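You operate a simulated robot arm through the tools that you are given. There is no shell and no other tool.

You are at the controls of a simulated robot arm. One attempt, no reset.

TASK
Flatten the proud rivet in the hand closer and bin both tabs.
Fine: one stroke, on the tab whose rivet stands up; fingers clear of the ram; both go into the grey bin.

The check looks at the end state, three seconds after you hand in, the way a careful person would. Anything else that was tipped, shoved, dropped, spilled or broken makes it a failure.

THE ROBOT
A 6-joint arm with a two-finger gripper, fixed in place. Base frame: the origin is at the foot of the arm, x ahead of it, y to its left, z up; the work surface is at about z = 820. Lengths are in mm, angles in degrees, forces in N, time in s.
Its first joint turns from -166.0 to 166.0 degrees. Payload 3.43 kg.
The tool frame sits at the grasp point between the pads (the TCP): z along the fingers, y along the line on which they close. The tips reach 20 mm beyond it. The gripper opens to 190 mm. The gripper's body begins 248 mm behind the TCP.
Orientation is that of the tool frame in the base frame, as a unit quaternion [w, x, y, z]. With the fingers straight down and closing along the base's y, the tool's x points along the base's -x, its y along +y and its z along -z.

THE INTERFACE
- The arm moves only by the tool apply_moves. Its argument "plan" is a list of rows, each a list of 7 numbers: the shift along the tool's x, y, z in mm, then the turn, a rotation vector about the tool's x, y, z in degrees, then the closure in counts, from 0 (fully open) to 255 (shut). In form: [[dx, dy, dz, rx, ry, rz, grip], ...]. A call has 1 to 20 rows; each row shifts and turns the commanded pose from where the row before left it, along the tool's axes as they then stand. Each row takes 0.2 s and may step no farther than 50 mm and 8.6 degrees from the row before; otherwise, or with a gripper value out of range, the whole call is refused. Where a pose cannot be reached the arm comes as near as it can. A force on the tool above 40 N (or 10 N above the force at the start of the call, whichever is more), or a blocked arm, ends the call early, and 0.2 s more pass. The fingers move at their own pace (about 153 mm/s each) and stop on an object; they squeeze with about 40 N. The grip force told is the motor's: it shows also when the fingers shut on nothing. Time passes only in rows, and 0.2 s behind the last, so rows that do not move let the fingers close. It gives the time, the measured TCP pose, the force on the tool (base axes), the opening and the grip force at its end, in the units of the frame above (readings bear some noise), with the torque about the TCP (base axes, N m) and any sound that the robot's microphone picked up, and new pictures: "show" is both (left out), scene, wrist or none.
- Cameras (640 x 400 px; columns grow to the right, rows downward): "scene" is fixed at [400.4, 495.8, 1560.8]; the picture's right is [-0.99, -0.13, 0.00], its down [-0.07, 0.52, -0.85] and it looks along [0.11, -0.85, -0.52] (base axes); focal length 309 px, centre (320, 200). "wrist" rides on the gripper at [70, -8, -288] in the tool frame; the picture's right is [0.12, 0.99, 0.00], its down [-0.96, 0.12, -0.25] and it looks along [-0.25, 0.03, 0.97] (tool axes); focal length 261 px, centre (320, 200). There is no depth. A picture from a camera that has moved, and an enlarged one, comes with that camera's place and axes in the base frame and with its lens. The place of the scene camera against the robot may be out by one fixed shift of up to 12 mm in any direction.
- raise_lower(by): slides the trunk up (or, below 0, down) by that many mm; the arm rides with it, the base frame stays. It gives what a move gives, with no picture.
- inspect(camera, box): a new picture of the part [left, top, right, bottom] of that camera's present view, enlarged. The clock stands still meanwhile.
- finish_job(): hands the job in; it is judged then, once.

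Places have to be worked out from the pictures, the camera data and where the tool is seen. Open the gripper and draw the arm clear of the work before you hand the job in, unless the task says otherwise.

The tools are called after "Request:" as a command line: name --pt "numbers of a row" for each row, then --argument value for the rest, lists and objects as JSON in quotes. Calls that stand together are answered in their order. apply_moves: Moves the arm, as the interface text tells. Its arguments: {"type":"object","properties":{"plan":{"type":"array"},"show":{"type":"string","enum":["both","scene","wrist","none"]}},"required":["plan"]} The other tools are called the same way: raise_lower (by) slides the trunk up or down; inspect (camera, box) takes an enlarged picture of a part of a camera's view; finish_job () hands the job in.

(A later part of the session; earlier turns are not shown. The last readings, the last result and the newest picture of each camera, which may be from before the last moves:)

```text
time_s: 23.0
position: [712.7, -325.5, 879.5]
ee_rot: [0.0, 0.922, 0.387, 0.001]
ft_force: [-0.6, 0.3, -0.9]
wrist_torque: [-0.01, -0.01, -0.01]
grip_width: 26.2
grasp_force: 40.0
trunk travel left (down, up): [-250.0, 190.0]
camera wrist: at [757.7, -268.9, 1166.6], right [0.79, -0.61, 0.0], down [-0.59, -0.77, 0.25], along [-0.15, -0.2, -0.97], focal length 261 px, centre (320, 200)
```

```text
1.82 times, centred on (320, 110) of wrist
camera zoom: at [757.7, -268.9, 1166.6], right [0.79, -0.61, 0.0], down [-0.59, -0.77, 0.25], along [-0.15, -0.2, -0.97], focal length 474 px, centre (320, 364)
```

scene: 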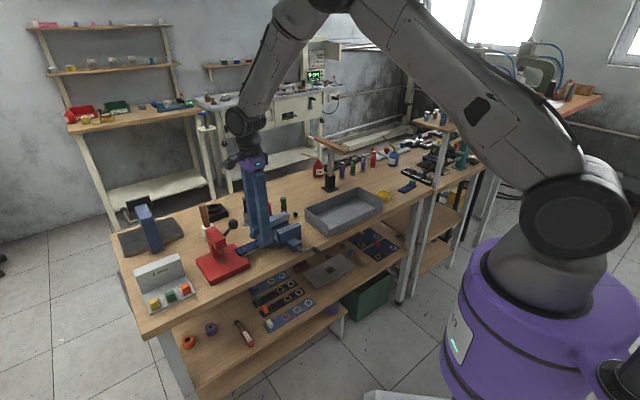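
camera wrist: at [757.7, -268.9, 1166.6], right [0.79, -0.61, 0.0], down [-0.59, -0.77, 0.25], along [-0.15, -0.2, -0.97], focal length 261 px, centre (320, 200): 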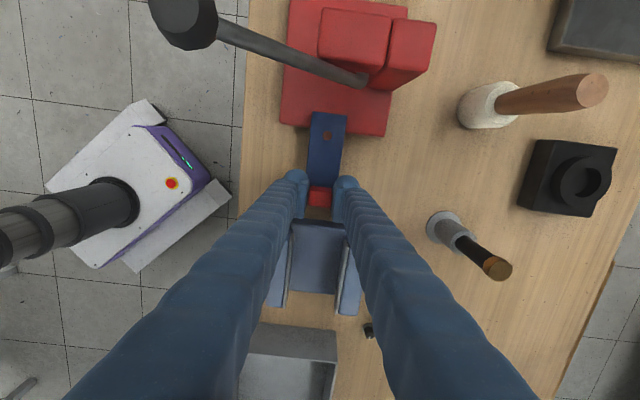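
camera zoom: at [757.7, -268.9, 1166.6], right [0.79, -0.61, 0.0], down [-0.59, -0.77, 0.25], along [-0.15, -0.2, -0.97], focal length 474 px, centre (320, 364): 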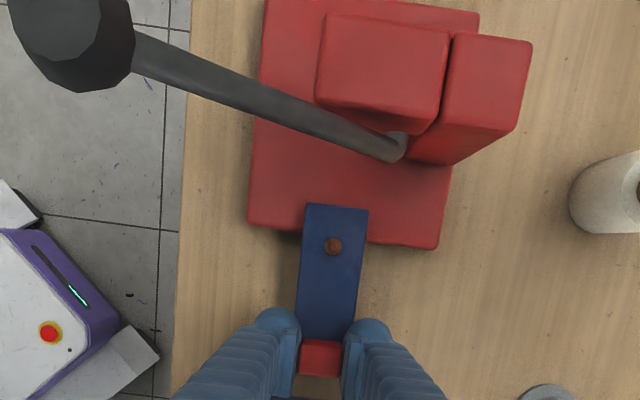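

Rivet now at ≈(762.5,-276,858), anvil spot ≈(815,-222) — a slide of ≈75 mm along tool +x with the tab below the ram. First slide 50 mm and check.

Request:
apply_moves --pt "12 0 0 0 0 0 255" --pt "14 0 0 0 0 0 255" --pt "14 0 0 0 0 0 255" --pt "10 0 0 0 0 0 255" --pt "0 0 0 0 0 0 255"

Request:
inspect --camera "scene" --box '[185, 210, 285, 280]'

Request:
inspect --camera "wrist" --box '[200, 0, 440, 220]'

```text
time_s: 24.2
position: [749.4, -288.7, 879.1]
ee_rot: [0.0, 0.922, 0.388, 0.0]
ft_force: [0.2, 0.5, -0.9]
wrist_torque: [0.0, 0.01, 0.03]
grip_width: 26.0
grasp_force: 40.0
trunk travel left (down, up): [-250.0, 190.0]
camera wrist: at [793.0, -232.6, 1166.2], right [0.79, -0.61, 0.0], down [-0.59, -0.77, 0.25], along [-0.15, -0.2, -0.97], focal length 261 px, centre (320, 200)
```

scene: 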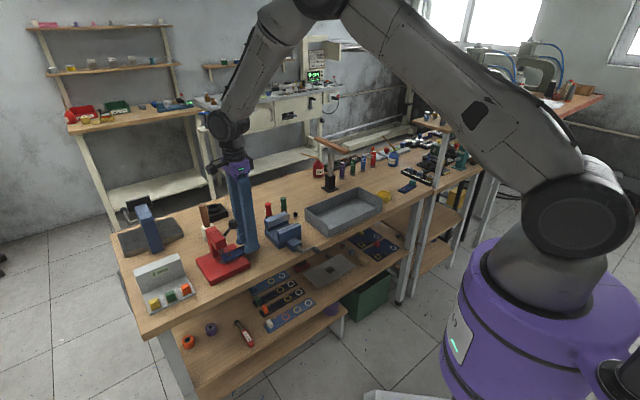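
wrist: 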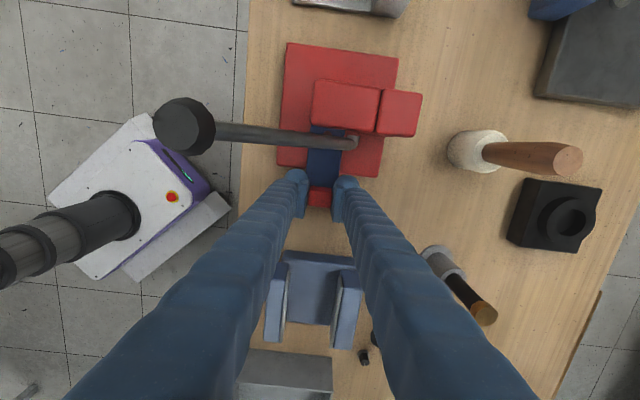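

```text
5.71 times, centred on (235, 245) of scene
camera zoom: at [400.4, 495.8, 1560.8], right [-0.99, -0.13, 0.0], down [-0.07, 0.52, -0.85], along [0.11, -0.85, -0.52], focal length 1767 px, centre (806, -57)
```

zoom: 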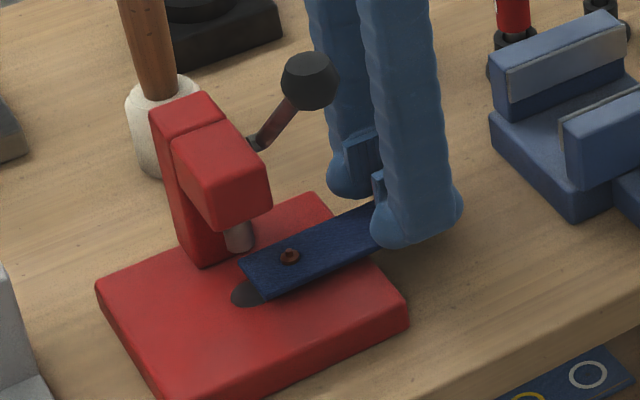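

```text
1.82 times, centred on (320, 110) of wrist
camera zoom: at [793.0, -232.6, 1166.2], right [0.79, -0.61, 0.0], down [-0.59, -0.77, 0.25], along [-0.15, -0.2, -0.97], focal length 474 px, centre (320, 364)
```

zoom: 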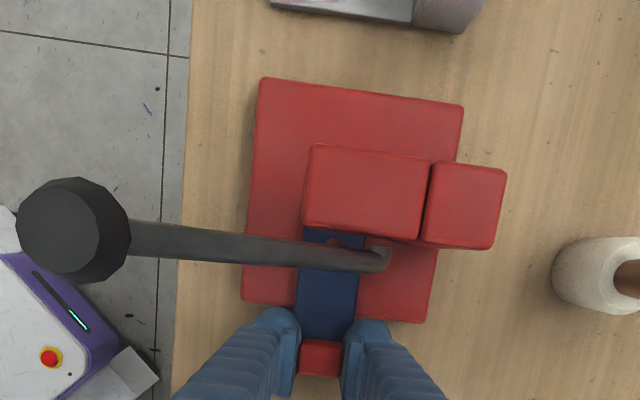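

The tab passes cleanly under the ram; the scene extrapolation puts the rivet over the spot after another ~25.3 mm.

Request:
apply_moves --pt "10 0 0 0 0 0 255" --pt "10 0 0 0 0 0 255" --pt "5.3 0 0 0 0 0 255" --pt "0 0 0 0 0 0 255"

Request:
inspect --camera "scene" --box '[205, 225, 265, 275]'

Request:
inspect --camera "wrist" --box '[200, 0, 440, 220]'

```text
time_s: 25.2
position: [766.9, -270.6, 879.5]
ee_rot: [0.0, 0.922, 0.388, 0.0]
ft_force: [0.8, -0.1, -0.2]
wrist_torque: [0.02, 0.01, 0.01]
grip_width: 26.3
grasp_force: 40.1
trunk travel left (down, up): [-250.0, 190.0]
camera wrist: at [810.6, -214.9, 1166.8], right [0.79, -0.61, 0.0], down [-0.59, -0.77, 0.25], along [-0.15, -0.2, -0.97], focal length 261 px, centre (320, 200)
```

scene: 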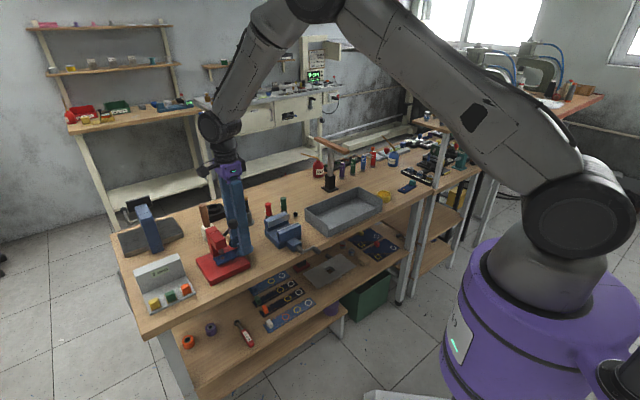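
wrist: 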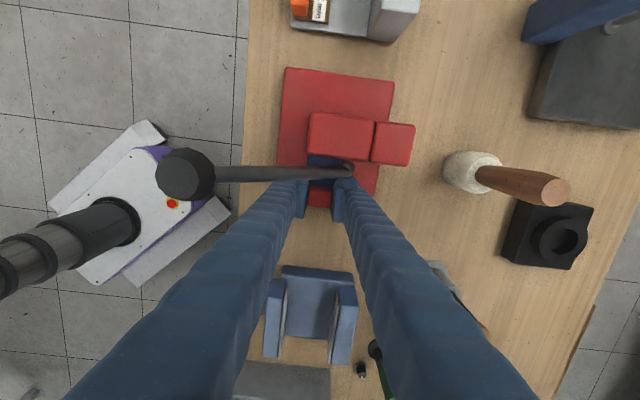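

```text
8.00 times, centred on (235, 250) of scene
camera zoom: at [400.4, 495.8, 1560.8], right [-0.99, -0.13, 0.0], down [-0.07, 0.52, -0.85], along [0.11, -0.85, -0.52], focal length 2474 px, centre (1000, -200)
```

zoom: 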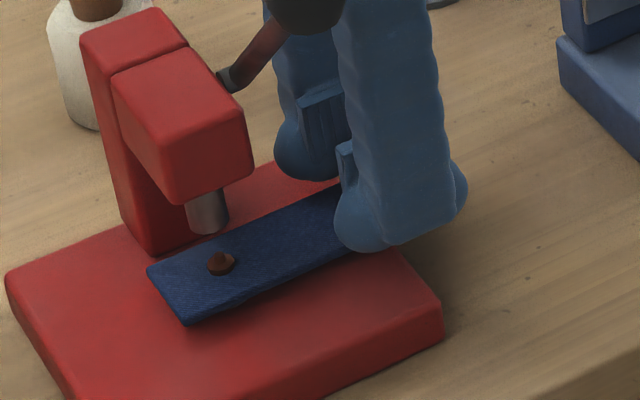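

```text
1.82 times, centred on (320, 110) of wrist
camera zoom: at [810.6, -214.9, 1166.8], right [0.79, -0.61, 0.0], down [-0.59, -0.77, 0.25], along [-0.15, -0.2, -0.97], focal length 474 px, centre (320, 364)
```

zoom: 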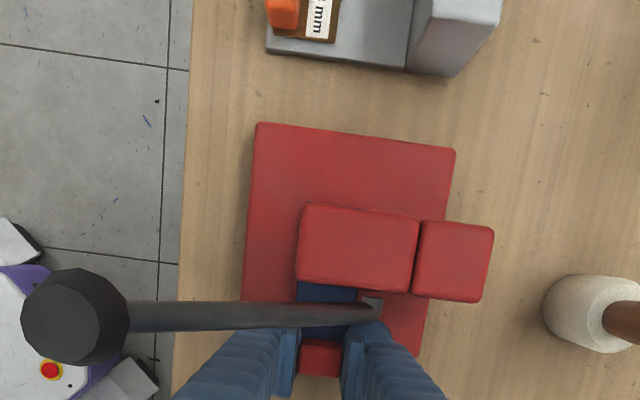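

Rivet aligns with ram axis and spot within ~1–2 mm. Now lowering the tab gently to the plate while watching the force.

Request:
apply_moves --pt "0 0 2.5 0 0 0 255" --pt "0 0 1.5 0 0 0 255" --pt "0 0 0 0 0 0 255" --show "none"

Request:
inspect --camera "scene" --box '[205, 225, 265, 275]'

```text
time_s: 26.0
position: [767.5, -271.1, 876.8]
ee_rot: [0.0, 0.922, 0.388, 0.0]
ft_force: [-0.1, -0.2, -0.3]
wrist_torque: [-0.02, 0.03, -0.01]
grip_width: 26.4
grasp_force: 39.8
trunk travel left (down, up): [-250.0, 190.0]
```

```text
8.00 times, centred on (235, 250) of scene
camera zoom: at [400.4, 495.8, 1560.8], right [-0.99, -0.13, 0.0], down [-0.07, 0.52, -0.85], along [0.11, -0.85, -0.52], focal length 2474 px, centre (1000, -200)
```

zoom: 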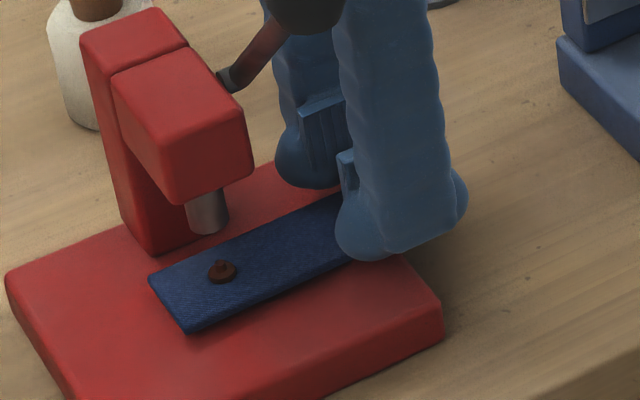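

Request:
apply_moves --pt "0 0 1 0 0 0 255" --pt "0 0 1 0 0 0 255" --pt "0 0 0 0 0 0 255" --show "none"

```text
time_s: 26.8
position: [767.1, -272.0, 874.1]
ee_rot: [0.0, 0.922, 0.388, 0.0]
ft_force: [-0.3, 0.0, -0.2]
wrist_torque: [-0.02, 0.0, 0.03]
grip_width: 26.5
grasp_force: 39.9
trunk travel left (down, up): [-250.0, 190.0]
```

No contact yet (force ~0); continuing in 1 mm steps.

Request:
apply_moves --pt "0 0 1 0 0 0 255" --pt "0 0 0 0 0 0 255" --show "none"

Request:
inspect --camera "scene" --box '[205, 225, 265, 275]'

```text
time_s: 27.4
position: [767.8, -271.2, 873.3]
ee_rot: [0.0, 0.922, 0.388, 0.0]
ft_force: [0.2, -0.1, 0.1]
wrist_torque: [-0.01, 0.01, -0.01]
grip_width: 25.9
grasp_force: 39.7
trunk travel left (down, up): [-250.0, 190.0]
```

```text
8.00 times, centred on (235, 250) of scene
camera zoom: at [400.4, 495.8, 1560.8], right [-0.99, -0.13, 0.0], down [-0.07, 0.52, -0.85], along [0.11, -0.85, -0.52], focal length 2474 px, centre (1000, -200)
```

zoom: 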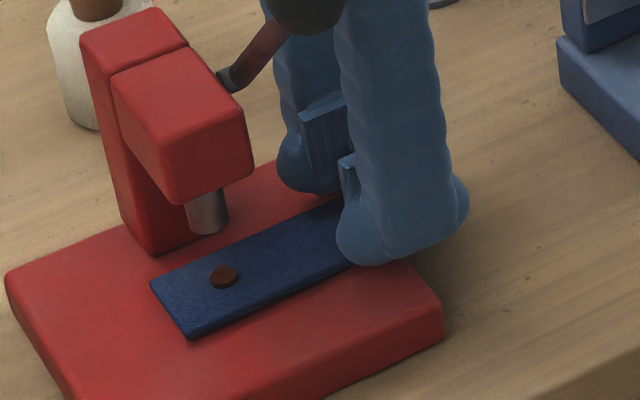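

Request:
apply_moves --pt "0 0 1 0 0 0 255" --pt "0 0 0 0 0 0 255" --show "none"

Request:
apply_moves --pt "0 0 1 0 0 0 255" --pt "0 0 0 0 0 0 255" --show "none"

Request:
inspect --camera "scene" --box '[205, 235, 253, 275]'

```text
time_s: 28.0
position: [767.2, -270.7, 872.5]
ee_rot: [0.0, 0.922, 0.388, 0.0]
ft_force: [0.2, -0.4, -1.0]
wrist_torque: [-0.04, -0.01, -0.02]
grip_width: 26.1
grasp_force: 39.7
trunk travel left (down, up): [-250.0, 190.0]
```

```text
time_s: 28.6
position: [767.0, -272.5, 871.7]
ee_rot: [0.0, 0.922, 0.388, -0.001]
ft_force: [-0.1, -0.2, -0.2]
wrist_torque: [-0.04, 0.02, 0.01]
grip_width: 26.3
grasp_force: 40.1
trunk travel left (down, up): [-250.0, 190.0]
```

```text
10.00 times, centred on (229, 255) of scene
camera zoom: at [400.4, 495.8, 1560.8], right [-0.99, -0.13, 0.0], down [-0.07, 0.52, -0.85], along [0.11, -0.85, -0.52], focal length 3093 px, centre (1230, -350)
```

zoom: 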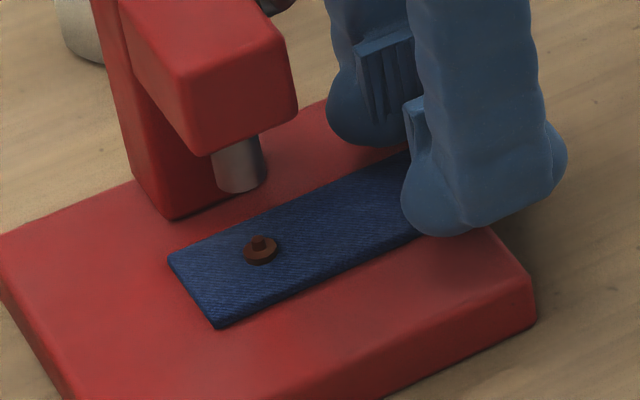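

Request:
apply_moves --pt "0 0 1 0 0 0 255" --pt "0 0 0 0 0 0 255" --show "none"

Request:
apply_moves --pt "0 0 1 0 0 0 255" --pt "0 0 0 0 0 0 255" --show "none"

Request:
inspect --camera "scene" --box '[205, 235, 253, 275]'

```text
time_s: 29.2
position: [766.5, -270.4, 870.5]
ee_rot: [-0.001, 0.922, 0.387, 0.0]
ft_force: [0.9, -1.7, 5.6]
wrist_torque: [0.15, -0.15, -0.05]
grip_width: 26.2
grasp_force: 40.1
trunk travel left (down, up): [-250.0, 190.0]
```

```text
time_s: 29.8
position: [767.4, -272.4, 872.3]
ee_rot: [0.002, 0.922, 0.388, 0.0]
ft_force: [1.5, 0.1, 15.5]
wrist_torque: [0.11, -0.06, 0.01]
grip_width: 26.2
grasp_force: 40.3
trunk travel left (down, up): [-250.0, 190.0]
```

```text
10.00 times, centred on (229, 255) of scene
camera zoom: at [400.4, 495.8, 1560.8], right [-0.99, -0.13, 0.0], down [-0.07, 0.52, -0.85], along [0.11, -0.85, -0.52], focal length 3093 px, centre (1230, -350)
```

zoom: 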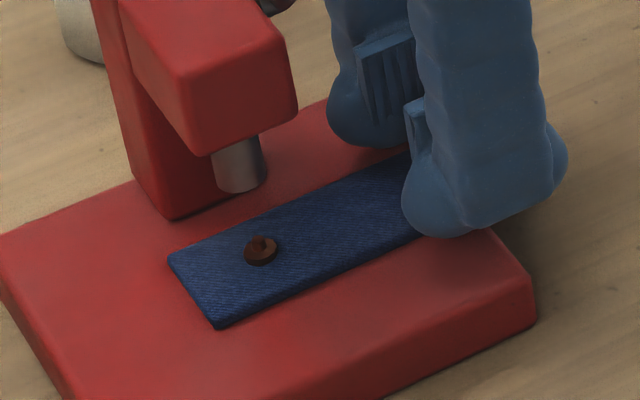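

Contact at 15 N, plate top ≈844. Rivet is ~1.4 mm short of the ram axis; I lift slightly, nudge +1.4 mm and reseat.

Request:
apply_moves --pt "0 0 -2.5 0 0 0 255" --pt "1.4 0 0 0 0 0 255" --pt "0 0 1 0 0 0 255" --pt "0 0 0.7 0 0 0 255" --pt "0 0 0 0 0 0 255" --show "none"

Request:
inspect --camera "scene" --box '[205, 235, 253, 275]'

```text
time_s: 31.0
position: [767.2, -270.5, 870.6]
ee_rot: [0.0, 0.922, 0.387, -0.001]
ft_force: [-3.1, 1.8, 9.5]
wrist_torque: [-0.03, 0.1, -0.01]
grip_width: 26.3
grasp_force: 39.9
trunk travel left (down, up): [-250.0, 190.0]
```

```text
10.00 times, centred on (229, 255) of scene
camera zoom: at [400.4, 495.8, 1560.8], right [-0.99, -0.13, 0.0], down [-0.07, 0.52, -0.85], along [0.11, -0.85, -0.52], focal length 3093 px, centre (1230, -350)
```

zoom: 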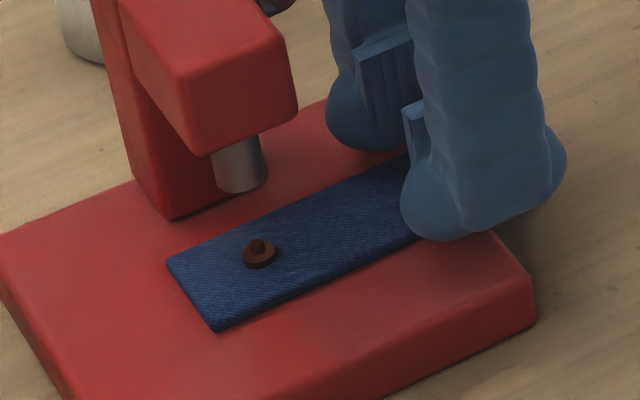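

Seated with ~10 N. Releasing: ease off, open to ~60 mm, and look.

Request:
apply_moves --pt "0 0 -0.6 0 0 0 255" --pt "0 0 0 0 0 0 210" --pt "0 0 0 0 0 0 180" --pt "0 0 0 0 0 0 175" --pt "0 0 0 0 0 0 175"

Request:
inspect --camera "scene" --box '[205, 225, 265, 275]'

Request:
inspect --camera "wrist" --box '[200, 60, 440, 220]'

```text
time_s: 32.2
position: [767.9, -270.4, 871.5]
ee_rot: [0.0, 0.922, 0.387, -0.001]
ft_force: [-0.2, 0.0, -0.1]
wrist_torque: [0.02, -0.01, -0.02]
grip_width: 59.7
grasp_force: 0.1
trunk travel left (down, up): [-250.0, 190.0]
camera wrist: at [811.1, -213.5, 1157.3], right [0.79, -0.61, 0.0], down [-0.59, -0.77, 0.25], along [-0.15, -0.2, -0.97], focal length 261 px, centre (320, 200)
```

scene: 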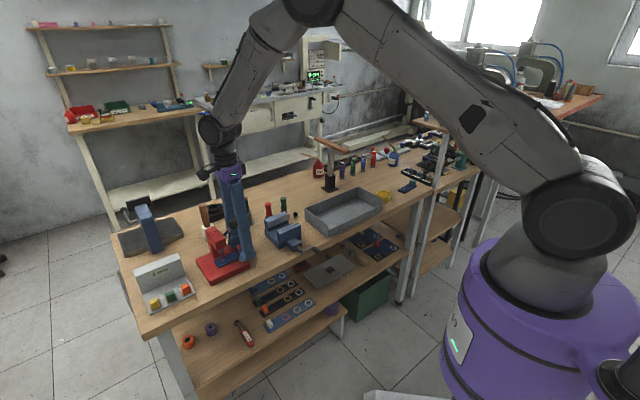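
wrist: 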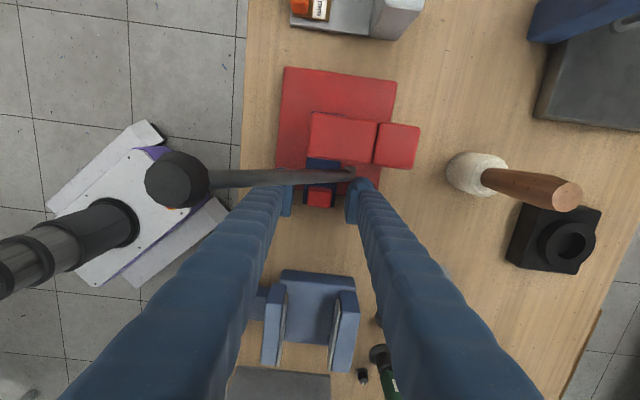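

```text
8.00 times, centred on (235, 250) of scene
camera zoom: at [400.4, 495.8, 1560.8], right [-0.99, -0.13, 0.0], down [-0.07, 0.52, -0.85], along [0.11, -0.85, -0.52], focal length 2474 px, centre (1000, -200)
```

zoom: 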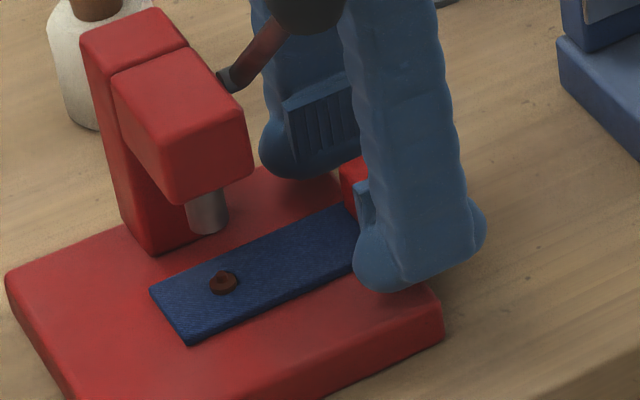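

```text
2.50 times, centred on (320, 140) of wrist
camera zoom: at [811.1, -213.5, 1157.3], right [0.79, -0.61, 0.0], down [-0.59, -0.77, 0.25], along [-0.15, -0.2, -0.97], focal length 652 px, centre (320, 350)
```

zoom: 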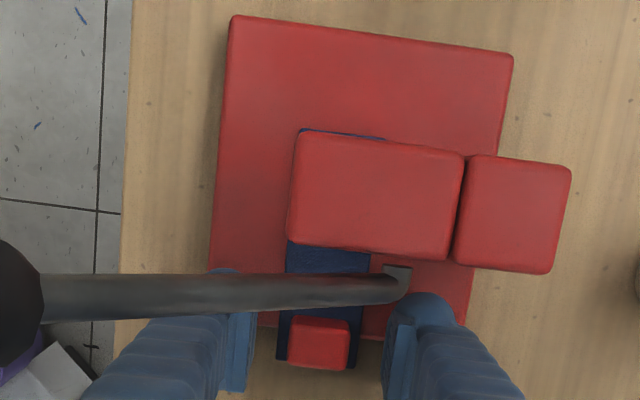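

Tab rests on the plate with the rivet under the ram, released. Lifting straight up clear, then moving above the knob with the fingers closed.

Request:
apply_moves --pt "0 0 -20 0 0 0 175" --pt "0 0 -40 0 0 0 175" --pt "0 0 -45 0 0 0 175" --pt "0 0 -45 0 0 0 175" --pt "0 0 -45 0 0 0 175" --pt "0 0 -45 0 0 0 175" --pt "0 0 -45 0 0 0 175" --pt "0 0 0 0 0 0 175"

Request:
inspect --camera "wrist" --box '[200, 40, 440, 220]'

Request:
inspect --camera "scene" --box '[195, 210, 265, 280]'

```text
time_s: 34.0
position: [767.2, -269.9, 1155.3]
ee_rot: [-0.001, 0.922, 0.388, -0.001]
ft_force: [-0.6, -0.1, -0.4]
wrist_torque: [-0.02, 0.01, -0.02]
grip_width: 59.9
grasp_force: 0.0
trunk travel left (down, up): [-250.0, 190.0]
camera wrist: at [811.3, -213.2, 1442.2], right [0.79, -0.61, 0.0], down [-0.59, -0.77, 0.25], along [-0.15, -0.2, -0.97], focal length 261 px, centre (320, 200)
```

scene: 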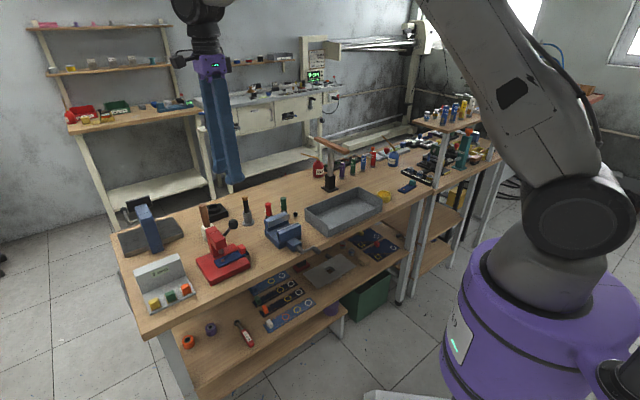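
wrist: 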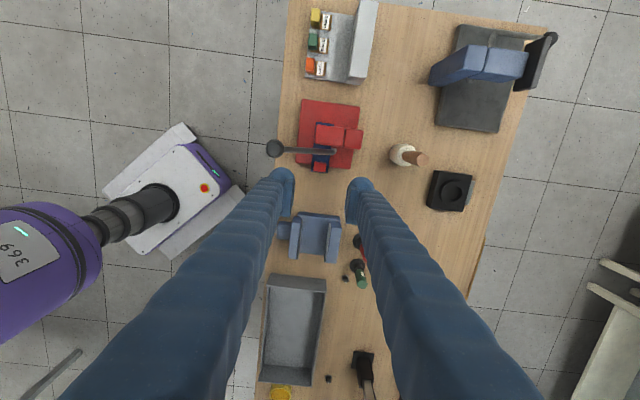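

```text
2.22 times, centred on (320, 130) of wrist
camera zoom: at [811.3, -213.2, 1442.2], right [0.79, -0.61, 0.0], down [-0.59, -0.77, 0.25], along [-0.15, -0.2, -0.97], focal length 579 px, centre (320, 356)
```

zoom: 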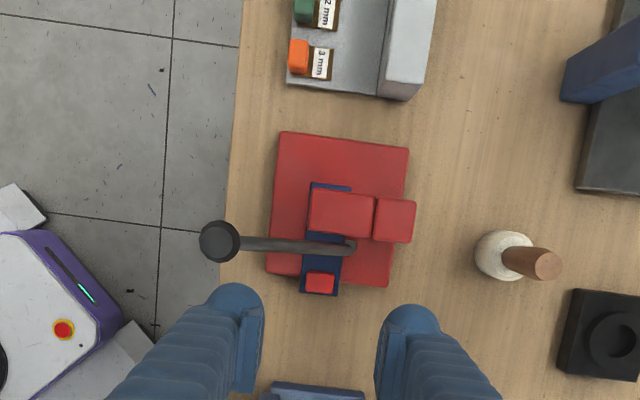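

```text
5.71 times, centred on (230, 245) of scene
camera zoom: at [400.4, 495.8, 1560.8], right [-0.99, -0.13, 0.0], down [-0.07, 0.52, -0.85], along [0.11, -0.85, -0.52], focal length 1767 px, centre (834, -57)
```

zoom: 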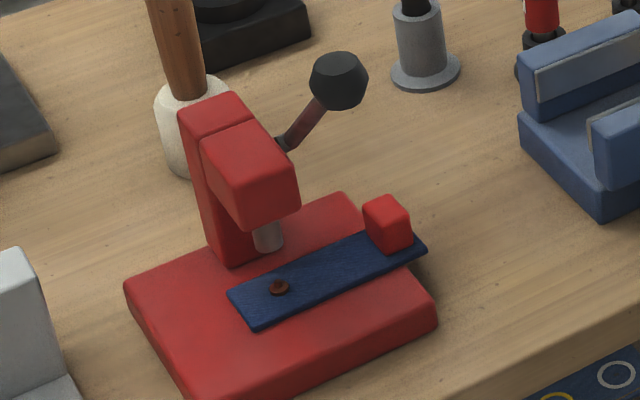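

Tab lies stable with the rivet under the ram. Knob reconfirmed at ≈(741,-189,1030). I close the fingers and go just above the knob.

Request:
apply_moves --pt "12.9 -26.5 0 0 0 0 255" --pt "12.9 -26.5 0 0 0 0 255" --pt "13 -26.4 0 0 0 0 255" --pt "0 0 35 0 0 0 255" --pt "0 0 35 0 0 0 255" --pt "0 0 5 0 0 0 255" --pt "0 0 0 0 0 0 255"

Request:
inspect --camera "wrist" --box '[240, 100, 400, 220]'

Request:
inspect --camera "scene" --box '[195, 190, 285, 280]'

```text
time_s: 35.6
position: [738.6, -186.2, 1082.0]
ee_rot: [0.0, 0.922, 0.387, -0.001]
ft_force: [-0.3, 0.4, 0.0]
wrist_torque: [-0.02, 0.01, 0.03]
grip_width: 0.1
grasp_force: 34.2
trunk travel left (down, up): [-250.0, 190.0]
camera wrist: at [781.9, -129.9, 1368.0], right [0.79, -0.61, 0.0], down [-0.59, -0.77, 0.25], along [-0.15, -0.2, -0.97], focal length 261 px, centre (320, 200)
```

scene: 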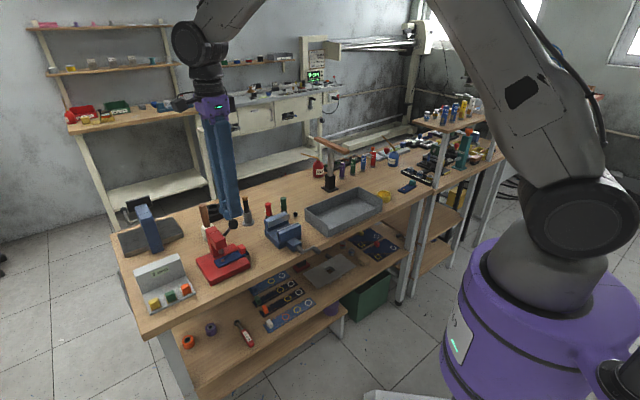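
wrist: 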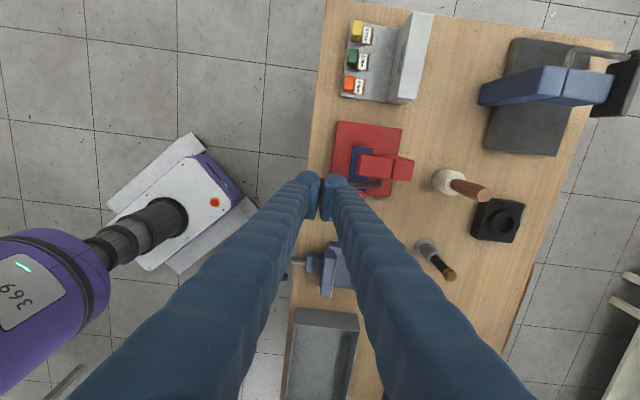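

```text
3.33 times, centred on (320, 160) of wrist
camera zoom: at [781.9, -129.9, 1368.0], right [0.79, -0.61, 0.0], down [-0.59, -0.77, 0.25], along [-0.15, -0.2, -0.97], focal length 869 px, centre (320, 333)
```

zoom: 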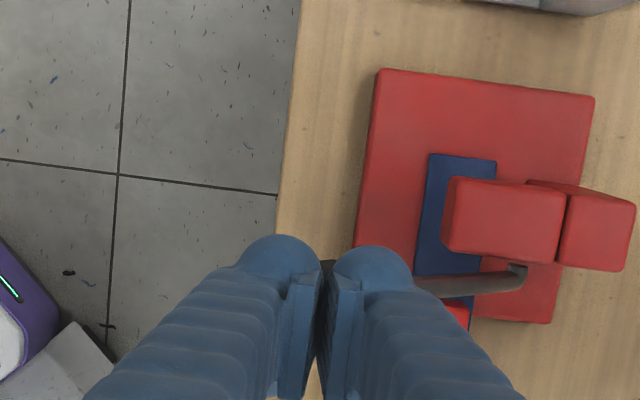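

```text
4.44 times, centred on (240, 235) of scene
camera zoom: at [400.4, 495.8, 1560.8], right [-0.99, -0.13, 0.0], down [-0.07, 0.52, -0.85], along [0.11, -0.85, -0.52], focal length 1375 px, centre (676, 44)
```

zoom: 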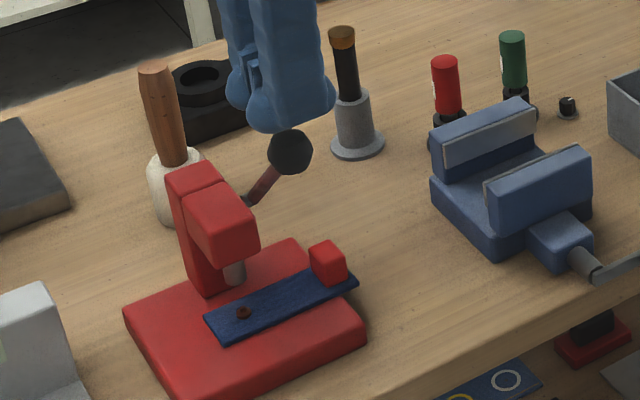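

Fingertips sit ~17 mm above the knob. Descending gently to find contact.

Request:
apply_moves --pt "0 0 8 0 0 0 255" --pt "0 0 4 0 0 0 255" --pt "0 0 0 0 0 0 255" --show "none"

Request:
apply_moves --pt "0 0 3 0 0 0 255" --pt "0 0 0 0 0 0 255" --show "none"

Request:
apply_moves --pt "0 0 3 0 0 0 255" --pt "0 0 0 0 0 0 255" --show "scene"

```text
time_s: 36.4
position: [737.8, -187.7, 1069.2]
ee_rot: [0.0, 0.922, 0.387, -0.001]
ft_force: [-1.0, -0.3, 0.0]
wrist_torque: [0.0, -0.01, 0.06]
grip_width: 0.1
grasp_force: 33.9
trunk travel left (down, up): [-250.0, 190.0]
```

```text
time_s: 37.0
position: [738.9, -188.1, 1067.0]
ee_rot: [0.0, 0.922, 0.388, 0.0]
ft_force: [0.2, -0.1, -0.4]
wrist_torque: [0.0, -0.01, 0.03]
grip_width: 0.3
grasp_force: 34.0
trunk travel left (down, up): [-250.0, 190.0]
```

```text
time_s: 37.6
position: [738.1, -186.4, 1063.3]
ee_rot: [0.0, 0.922, 0.388, -0.001]
ft_force: [-0.6, 1.0, 0.1]
wrist_torque: [0.02, -0.02, 0.03]
grip_width: 0.2
grasp_force: 35.0
trunk travel left (down, up): [-250.0, 190.0]
```

scene: 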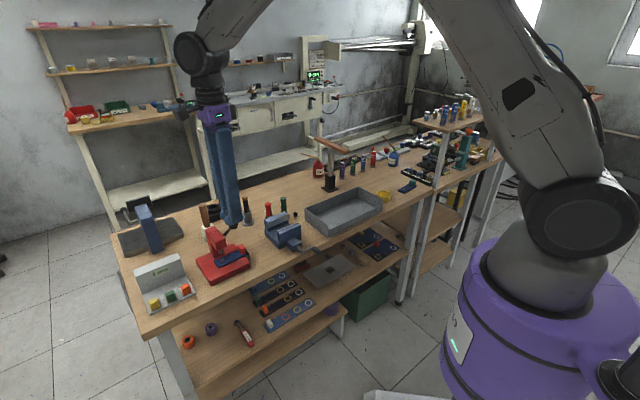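

Request:
inspect --camera "scene" --box '[205, 190, 265, 250]'

Request:
apply_moves --pt "0 0 2 0 0 0 255" --pt "0 0 0 0 0 0 255" --show "none"

```text
6.67 times, centred on (235, 220) of scene
camera zoom: at [400.4, 495.8, 1560.8], right [-0.99, -0.13, 0.0], down [-0.07, 0.52, -0.85], along [0.11, -0.85, -0.52], focal length 2062 px, centre (887, 67)
```

zoom: 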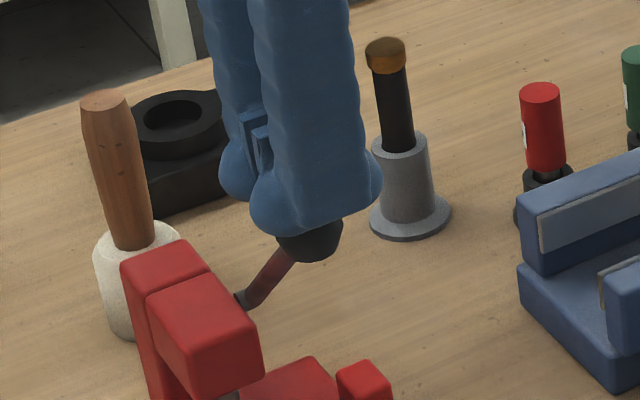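

```text
time_s: 38.2
position: [737.5, -186.5, 1061.3]
ee_rot: [0.001, 0.922, 0.388, 0.0]
ft_force: [0.3, 0.5, -0.2]
wrist_torque: [0.0, 0.0, -0.02]
grip_width: 0.0
grasp_force: 34.6
trunk travel left (down, up): [-250.0, 190.0]
```

Not yet loaded (tip z≈1041); continue in small steps.

Request:
apply_moves --pt "0 0 3 0 0 0 255" --pt "0 0 0 0 0 0 255" --show "none"

Request:
inspect --camera "scene" --box '[205, 190, 265, 250]'

Request:
inspect --camera "wrist" --box '[260, 120, 400, 220]'

```text
time_s: 38.8
position: [737.8, -187.3, 1058.5]
ee_rot: [0.0, 0.922, 0.387, 0.0]
ft_force: [0.0, 0.2, 1.8]
wrist_torque: [-0.04, -0.01, 0.0]
grip_width: 0.0
grasp_force: 34.1
trunk travel left (down, up): [-250.0, 190.0]
```

```text
6.67 times, centred on (235, 220) of scene
camera zoom: at [400.4, 495.8, 1560.8], right [-0.99, -0.13, 0.0], down [-0.07, 0.52, -0.85], along [0.11, -0.85, -0.52], focal length 2062 px, centre (887, 67)
```

zoom: 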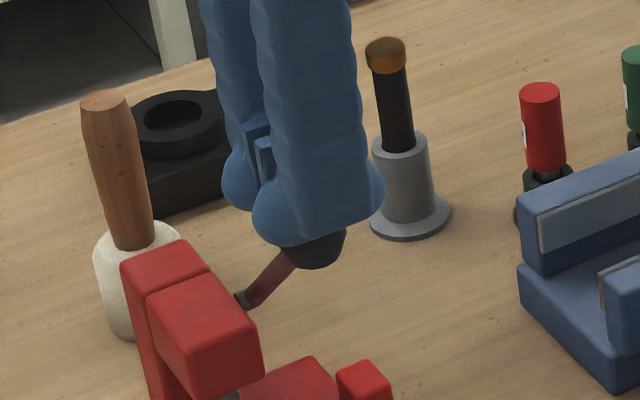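

```text
4.00 times, centred on (330, 170) of wrist
camera zoom: at [781.8, -130.2, 1344.5], right [0.79, -0.61, 0.0], down [-0.59, -0.77, 0.25], along [-0.15, -0.2, -0.97], focal length 1043 px, centre (280, 320)
```

zoom: 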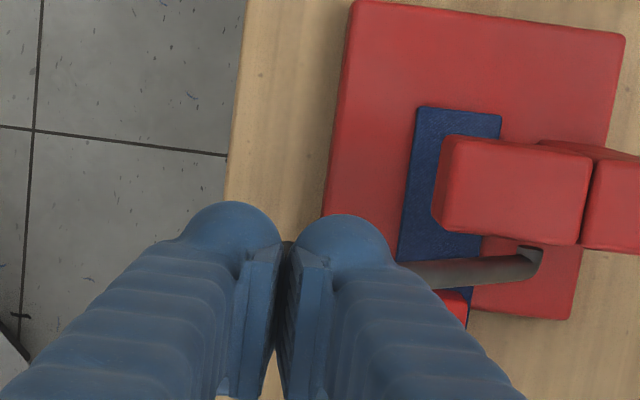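

Contact: 1.8 N and the knob began to move. Now I follow the lever's arc down and outward in one continuous stroke, monitoring force.

Request:
apply_moves --pt "0 -3 5 0 0 0 255" --pt "0 -4 5 0 0 0 255" --pt "0 -3.8 5 0 0 0 255" --pt "0 -3.5 5 0 0 0 255" --pt "0 -3 5 0 0 0 255"

Request:
inspect --camera "scene" --box '[195, 200, 275, 280]'

```text
time_s: 40.0
position: [725.2, -174.5, 1034.5]
ee_rot: [0.0, 0.922, 0.388, 0.0]
ft_force: [-0.2, 1.3, 3.6]
wrist_torque: [-0.04, 0.02, 0.02]
grip_width: 6.2
grasp_force: 34.2
trunk travel left (down, up): [-250.0, 190.0]
camera wrist: at [769.1, -117.9, 1319.9], right [0.79, -0.61, 0.0], down [-0.59, -0.77, 0.25], along [-0.15, -0.2, -0.97], focal length 261 px, centre (320, 200)
```

scene: 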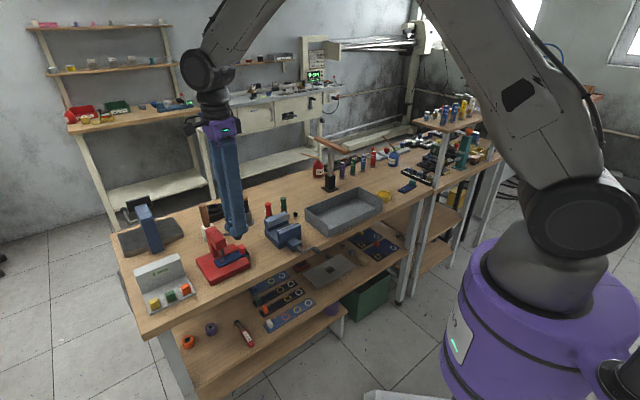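
wrist: 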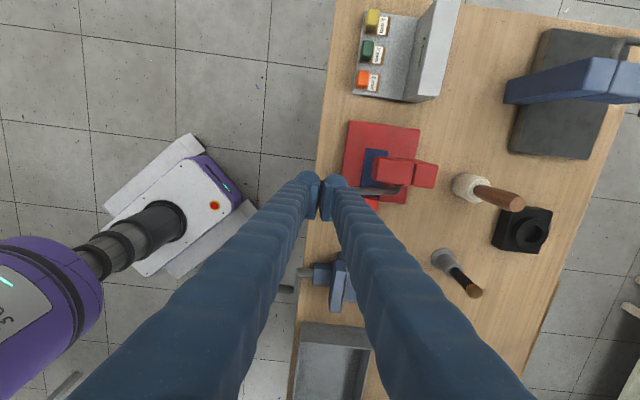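

```text
5.00 times, centred on (235, 240) of scene
camera zoom: at [400.4, 495.8, 1560.8], right [-0.99, -0.13, 0.0], down [-0.07, 0.52, -0.85], along [0.11, -0.85, -0.52], focal length 1546 px, centre (745, 0)
```

zoom: 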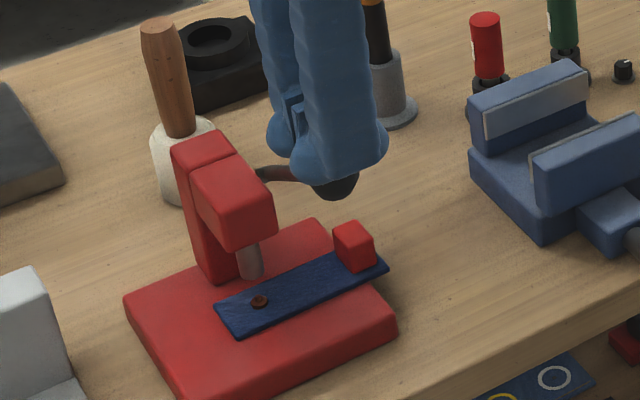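

Ram is descending, force only ~4 N. Continuing along the arc.

Request:
apply_moves --pt "0 -3 5 0 0 0 255" --pt "0 -2.7 5 0 0 0 255" --pt "0 -2.4 5 0 0 0 255" --pt "0 -2.2 5 0 0 0 255" --show "scene"

Request:
inspect --camera "scene" --box '[195, 200, 275, 280]'

```text
time_s: 41.0
position: [719.0, -167.9, 1012.1]
ee_rot: [0.0, 0.922, 0.388, 0.0]
ft_force: [-0.9, 1.7, 3.5]
wrist_torque: [0.03, 0.01, 0.03]
grip_width: 6.3
grasp_force: 33.8
trunk travel left (down, up): [-250.0, 190.0]
```

scene: 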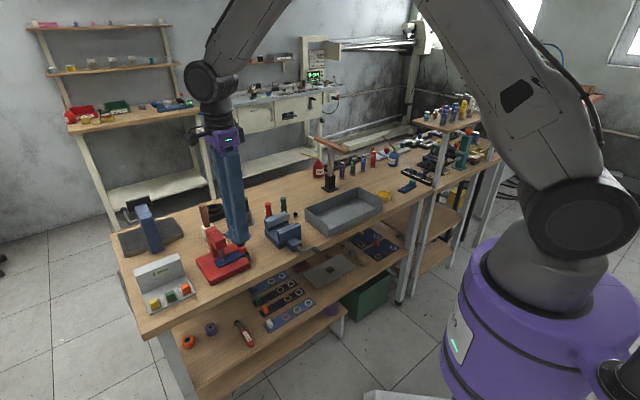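

```text
5.00 times, centred on (235, 240) of scene
camera zoom: at [400.4, 495.8, 1560.8], right [-0.99, -0.13, 0.0], down [-0.07, 0.52, -0.85], along [0.11, -0.85, -0.52], focal length 1546 px, centre (745, 0)
```

zoom: 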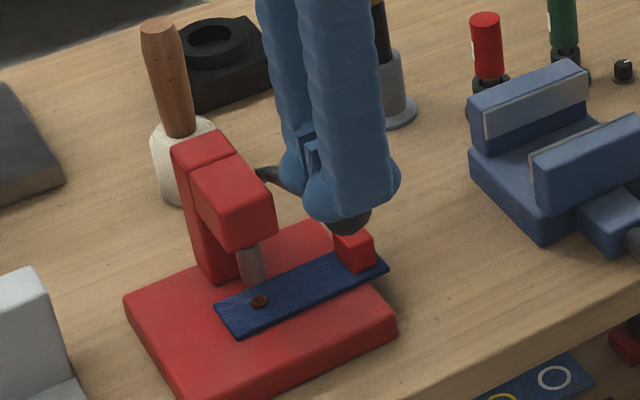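

Request:
apply_moves --pt "0 -2 5 0 0 0 255" --pt "0 -1.8 5 0 0 0 255" --pt "0 -1.5 5 0 0 0 255" --pt "0 0 0 0 0 0 255" --show "scene"

Request:
inspect --camera "scene" --box '[195, 200, 275, 280]'

```text
time_s: 42.0
position: [714.4, -163.7, 997.6]
ee_rot: [0.0, 0.922, 0.387, 0.0]
ft_force: [-0.7, -0.4, 2.5]
wrist_torque: [-0.02, 0.03, 0.01]
grip_width: 6.1
grasp_force: 34.4
trunk travel left (down, up): [-250.0, 190.0]
```

scene: 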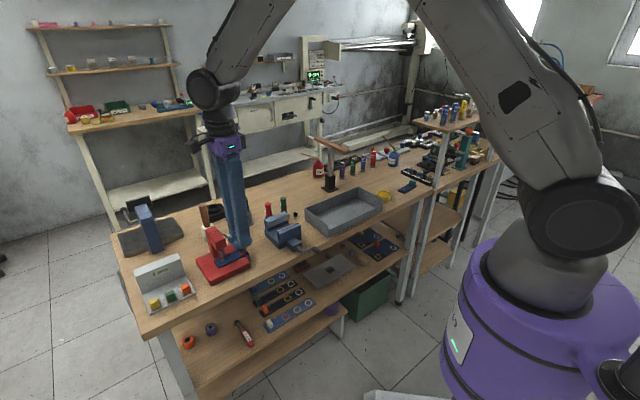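

```text
5.00 times, centred on (235, 240) of scene
camera zoom: at [400.4, 495.8, 1560.8], right [-0.99, -0.13, 0.0], down [-0.07, 0.52, -0.85], along [0.11, -0.85, -0.52], focal length 1546 px, centre (745, 0)
```

zoom: 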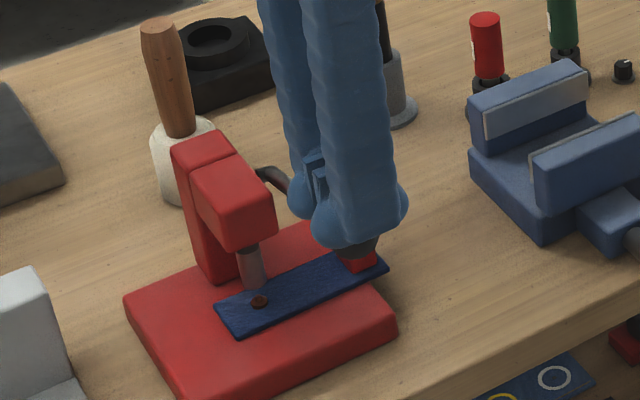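

Request:
apply_moves --pt "0 -1.2 5 0 0 0 255" --pt "0 -1 5 0 0 0 255" --pt "0 0 0 0 0 0 255" --show "scene"

Request:
inspect --camera "scene" --box '[195, 210, 265, 280]'

```text
time_s: 42.8
position: [713.4, -162.5, 988.3]
ee_rot: [0.0, 0.922, 0.388, 0.0]
ft_force: [1.0, 0.9, 2.8]
wrist_torque: [0.02, 0.02, 0.01]
grip_width: 5.8
grasp_force: 33.6
trunk travel left (down, up): [-250.0, 190.0]
```

scene: 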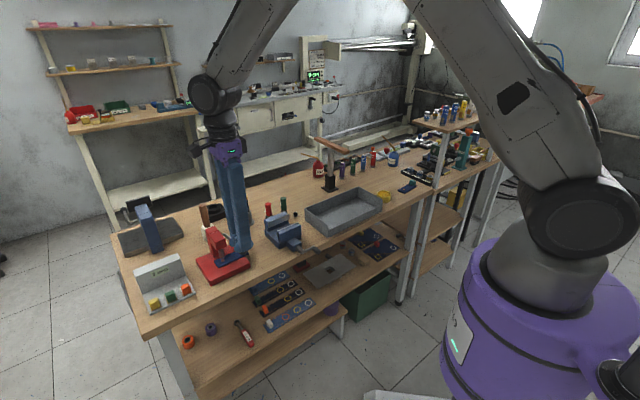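

```text
5.71 times, centred on (230, 245) of scene
camera zoom: at [400.4, 495.8, 1560.8], right [-0.99, -0.13, 0.0], down [-0.07, 0.52, -0.85], along [0.11, -0.85, -0.52], focal length 1767 px, centre (834, -57)
```

zoom: 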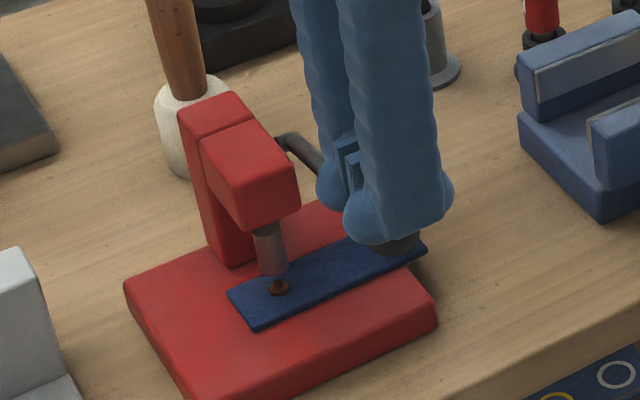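

Request:
apply_moves --pt "0 -0.8 4 0 0 0 255" --pt "0 -0.6 4 0 0 0 255" --pt "0 0 0 0 0 0 255" --show "scene"

Request:
inspect --camera "scene" --box '[195, 210, 265, 280]'

```text
time_s: 43.6
position: [712.3, -161.8, 979.7]
ee_rot: [0.0, 0.922, 0.388, 0.0]
ft_force: [-0.6, -0.8, 2.9]
wrist_torque: [-0.02, 0.0, 0.0]
grip_width: 6.1
grasp_force: 34.1
trunk travel left (down, up): [-250.0, 190.0]
```

scene: 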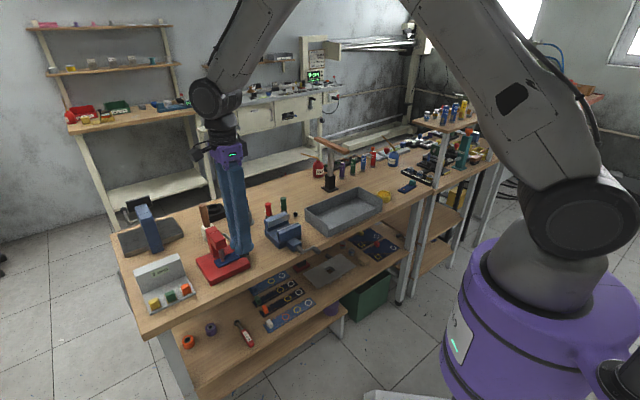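

```text
5.71 times, centred on (230, 245) of scene
camera zoom: at [400.4, 495.8, 1560.8], right [-0.99, -0.13, 0.0], down [-0.07, 0.52, -0.85], along [0.11, -0.85, -0.52], focal length 1767 px, centre (834, -57)
```

zoom: 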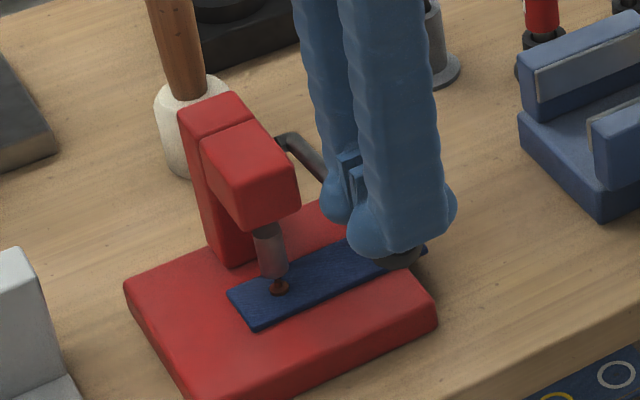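

The ram is just above the rivet and centred on it. Continuing the stroke.

Request:
apply_moves --pt "0 -0.4 4 0 0 0 255" --pt "0 -0.2 4 0 0 0 255" --pt "0 0 0 0 0 0 255" --show "scene"

Request:
inspect --camera "scene" --box '[195, 210, 265, 280]'

```text
time_s: 44.4
position: [711.9, -160.2, 971.6]
ee_rot: [0.001, 0.922, 0.388, 0.0]
ft_force: [-0.1, 1.0, 4.7]
wrist_torque: [-0.01, -0.01, 0.0]
grip_width: 5.7
grasp_force: 34.2
trunk travel left (down, up): [-250.0, 190.0]
```

scene: 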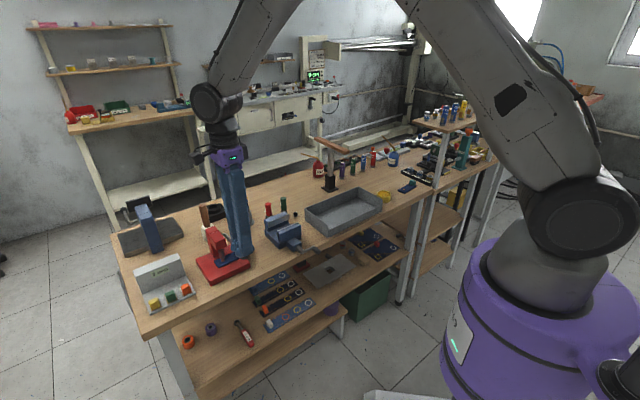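

```text
5.71 times, centred on (230, 245) of scene
camera zoom: at [400.4, 495.8, 1560.8], right [-0.99, -0.13, 0.0], down [-0.07, 0.52, -0.85], along [0.11, -0.85, -0.52], focal length 1767 px, centre (834, -57)
```

zoom: 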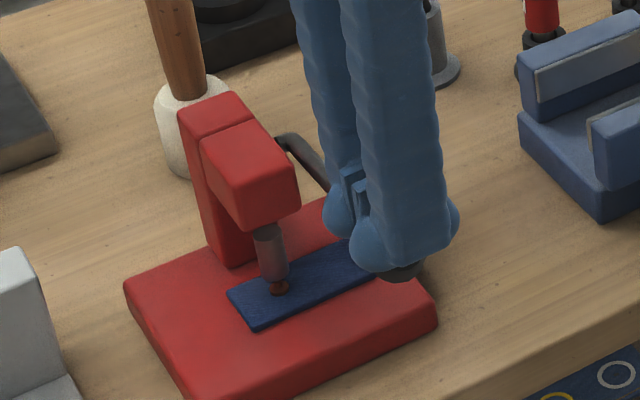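

Nearly touching, force 4.7 N. Keep pressing down in small steps.

Request:
apply_moves --pt "0 0 4 0 0 0 255" --pt "0 0 4 0 0 0 255" --pt "0 0 0 0 0 0 255" --show "scene"

Request:
inspect --camera "scene" --box '[195, 210, 265, 280]'

```text
time_s: 45.2
position: [710.5, -161.4, 964.4]
ee_rot: [0.0, 0.922, 0.388, 0.0]
ft_force: [-0.9, 0.2, 3.4]
wrist_torque: [-0.01, 0.01, 0.02]
grip_width: 6.0
grasp_force: 34.2
trunk travel left (down, up): [-250.0, 190.0]
```

scene: 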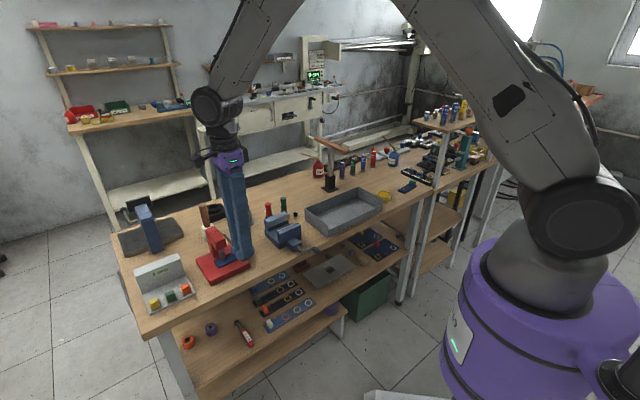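

```text
5.71 times, centred on (230, 245) of scene
camera zoom: at [400.4, 495.8, 1560.8], right [-0.99, -0.13, 0.0], down [-0.07, 0.52, -0.85], along [0.11, -0.85, -0.52], focal length 1767 px, centre (834, -57)
```

zoom: 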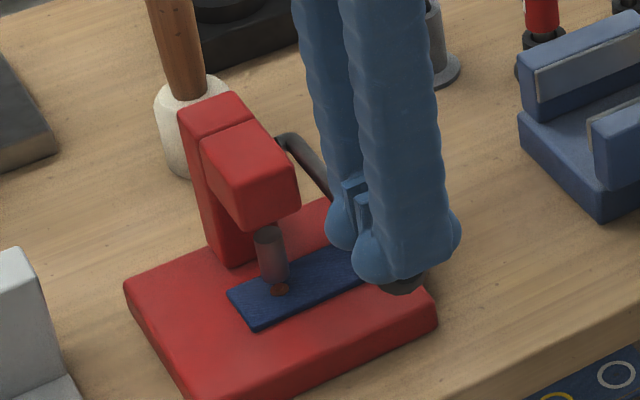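

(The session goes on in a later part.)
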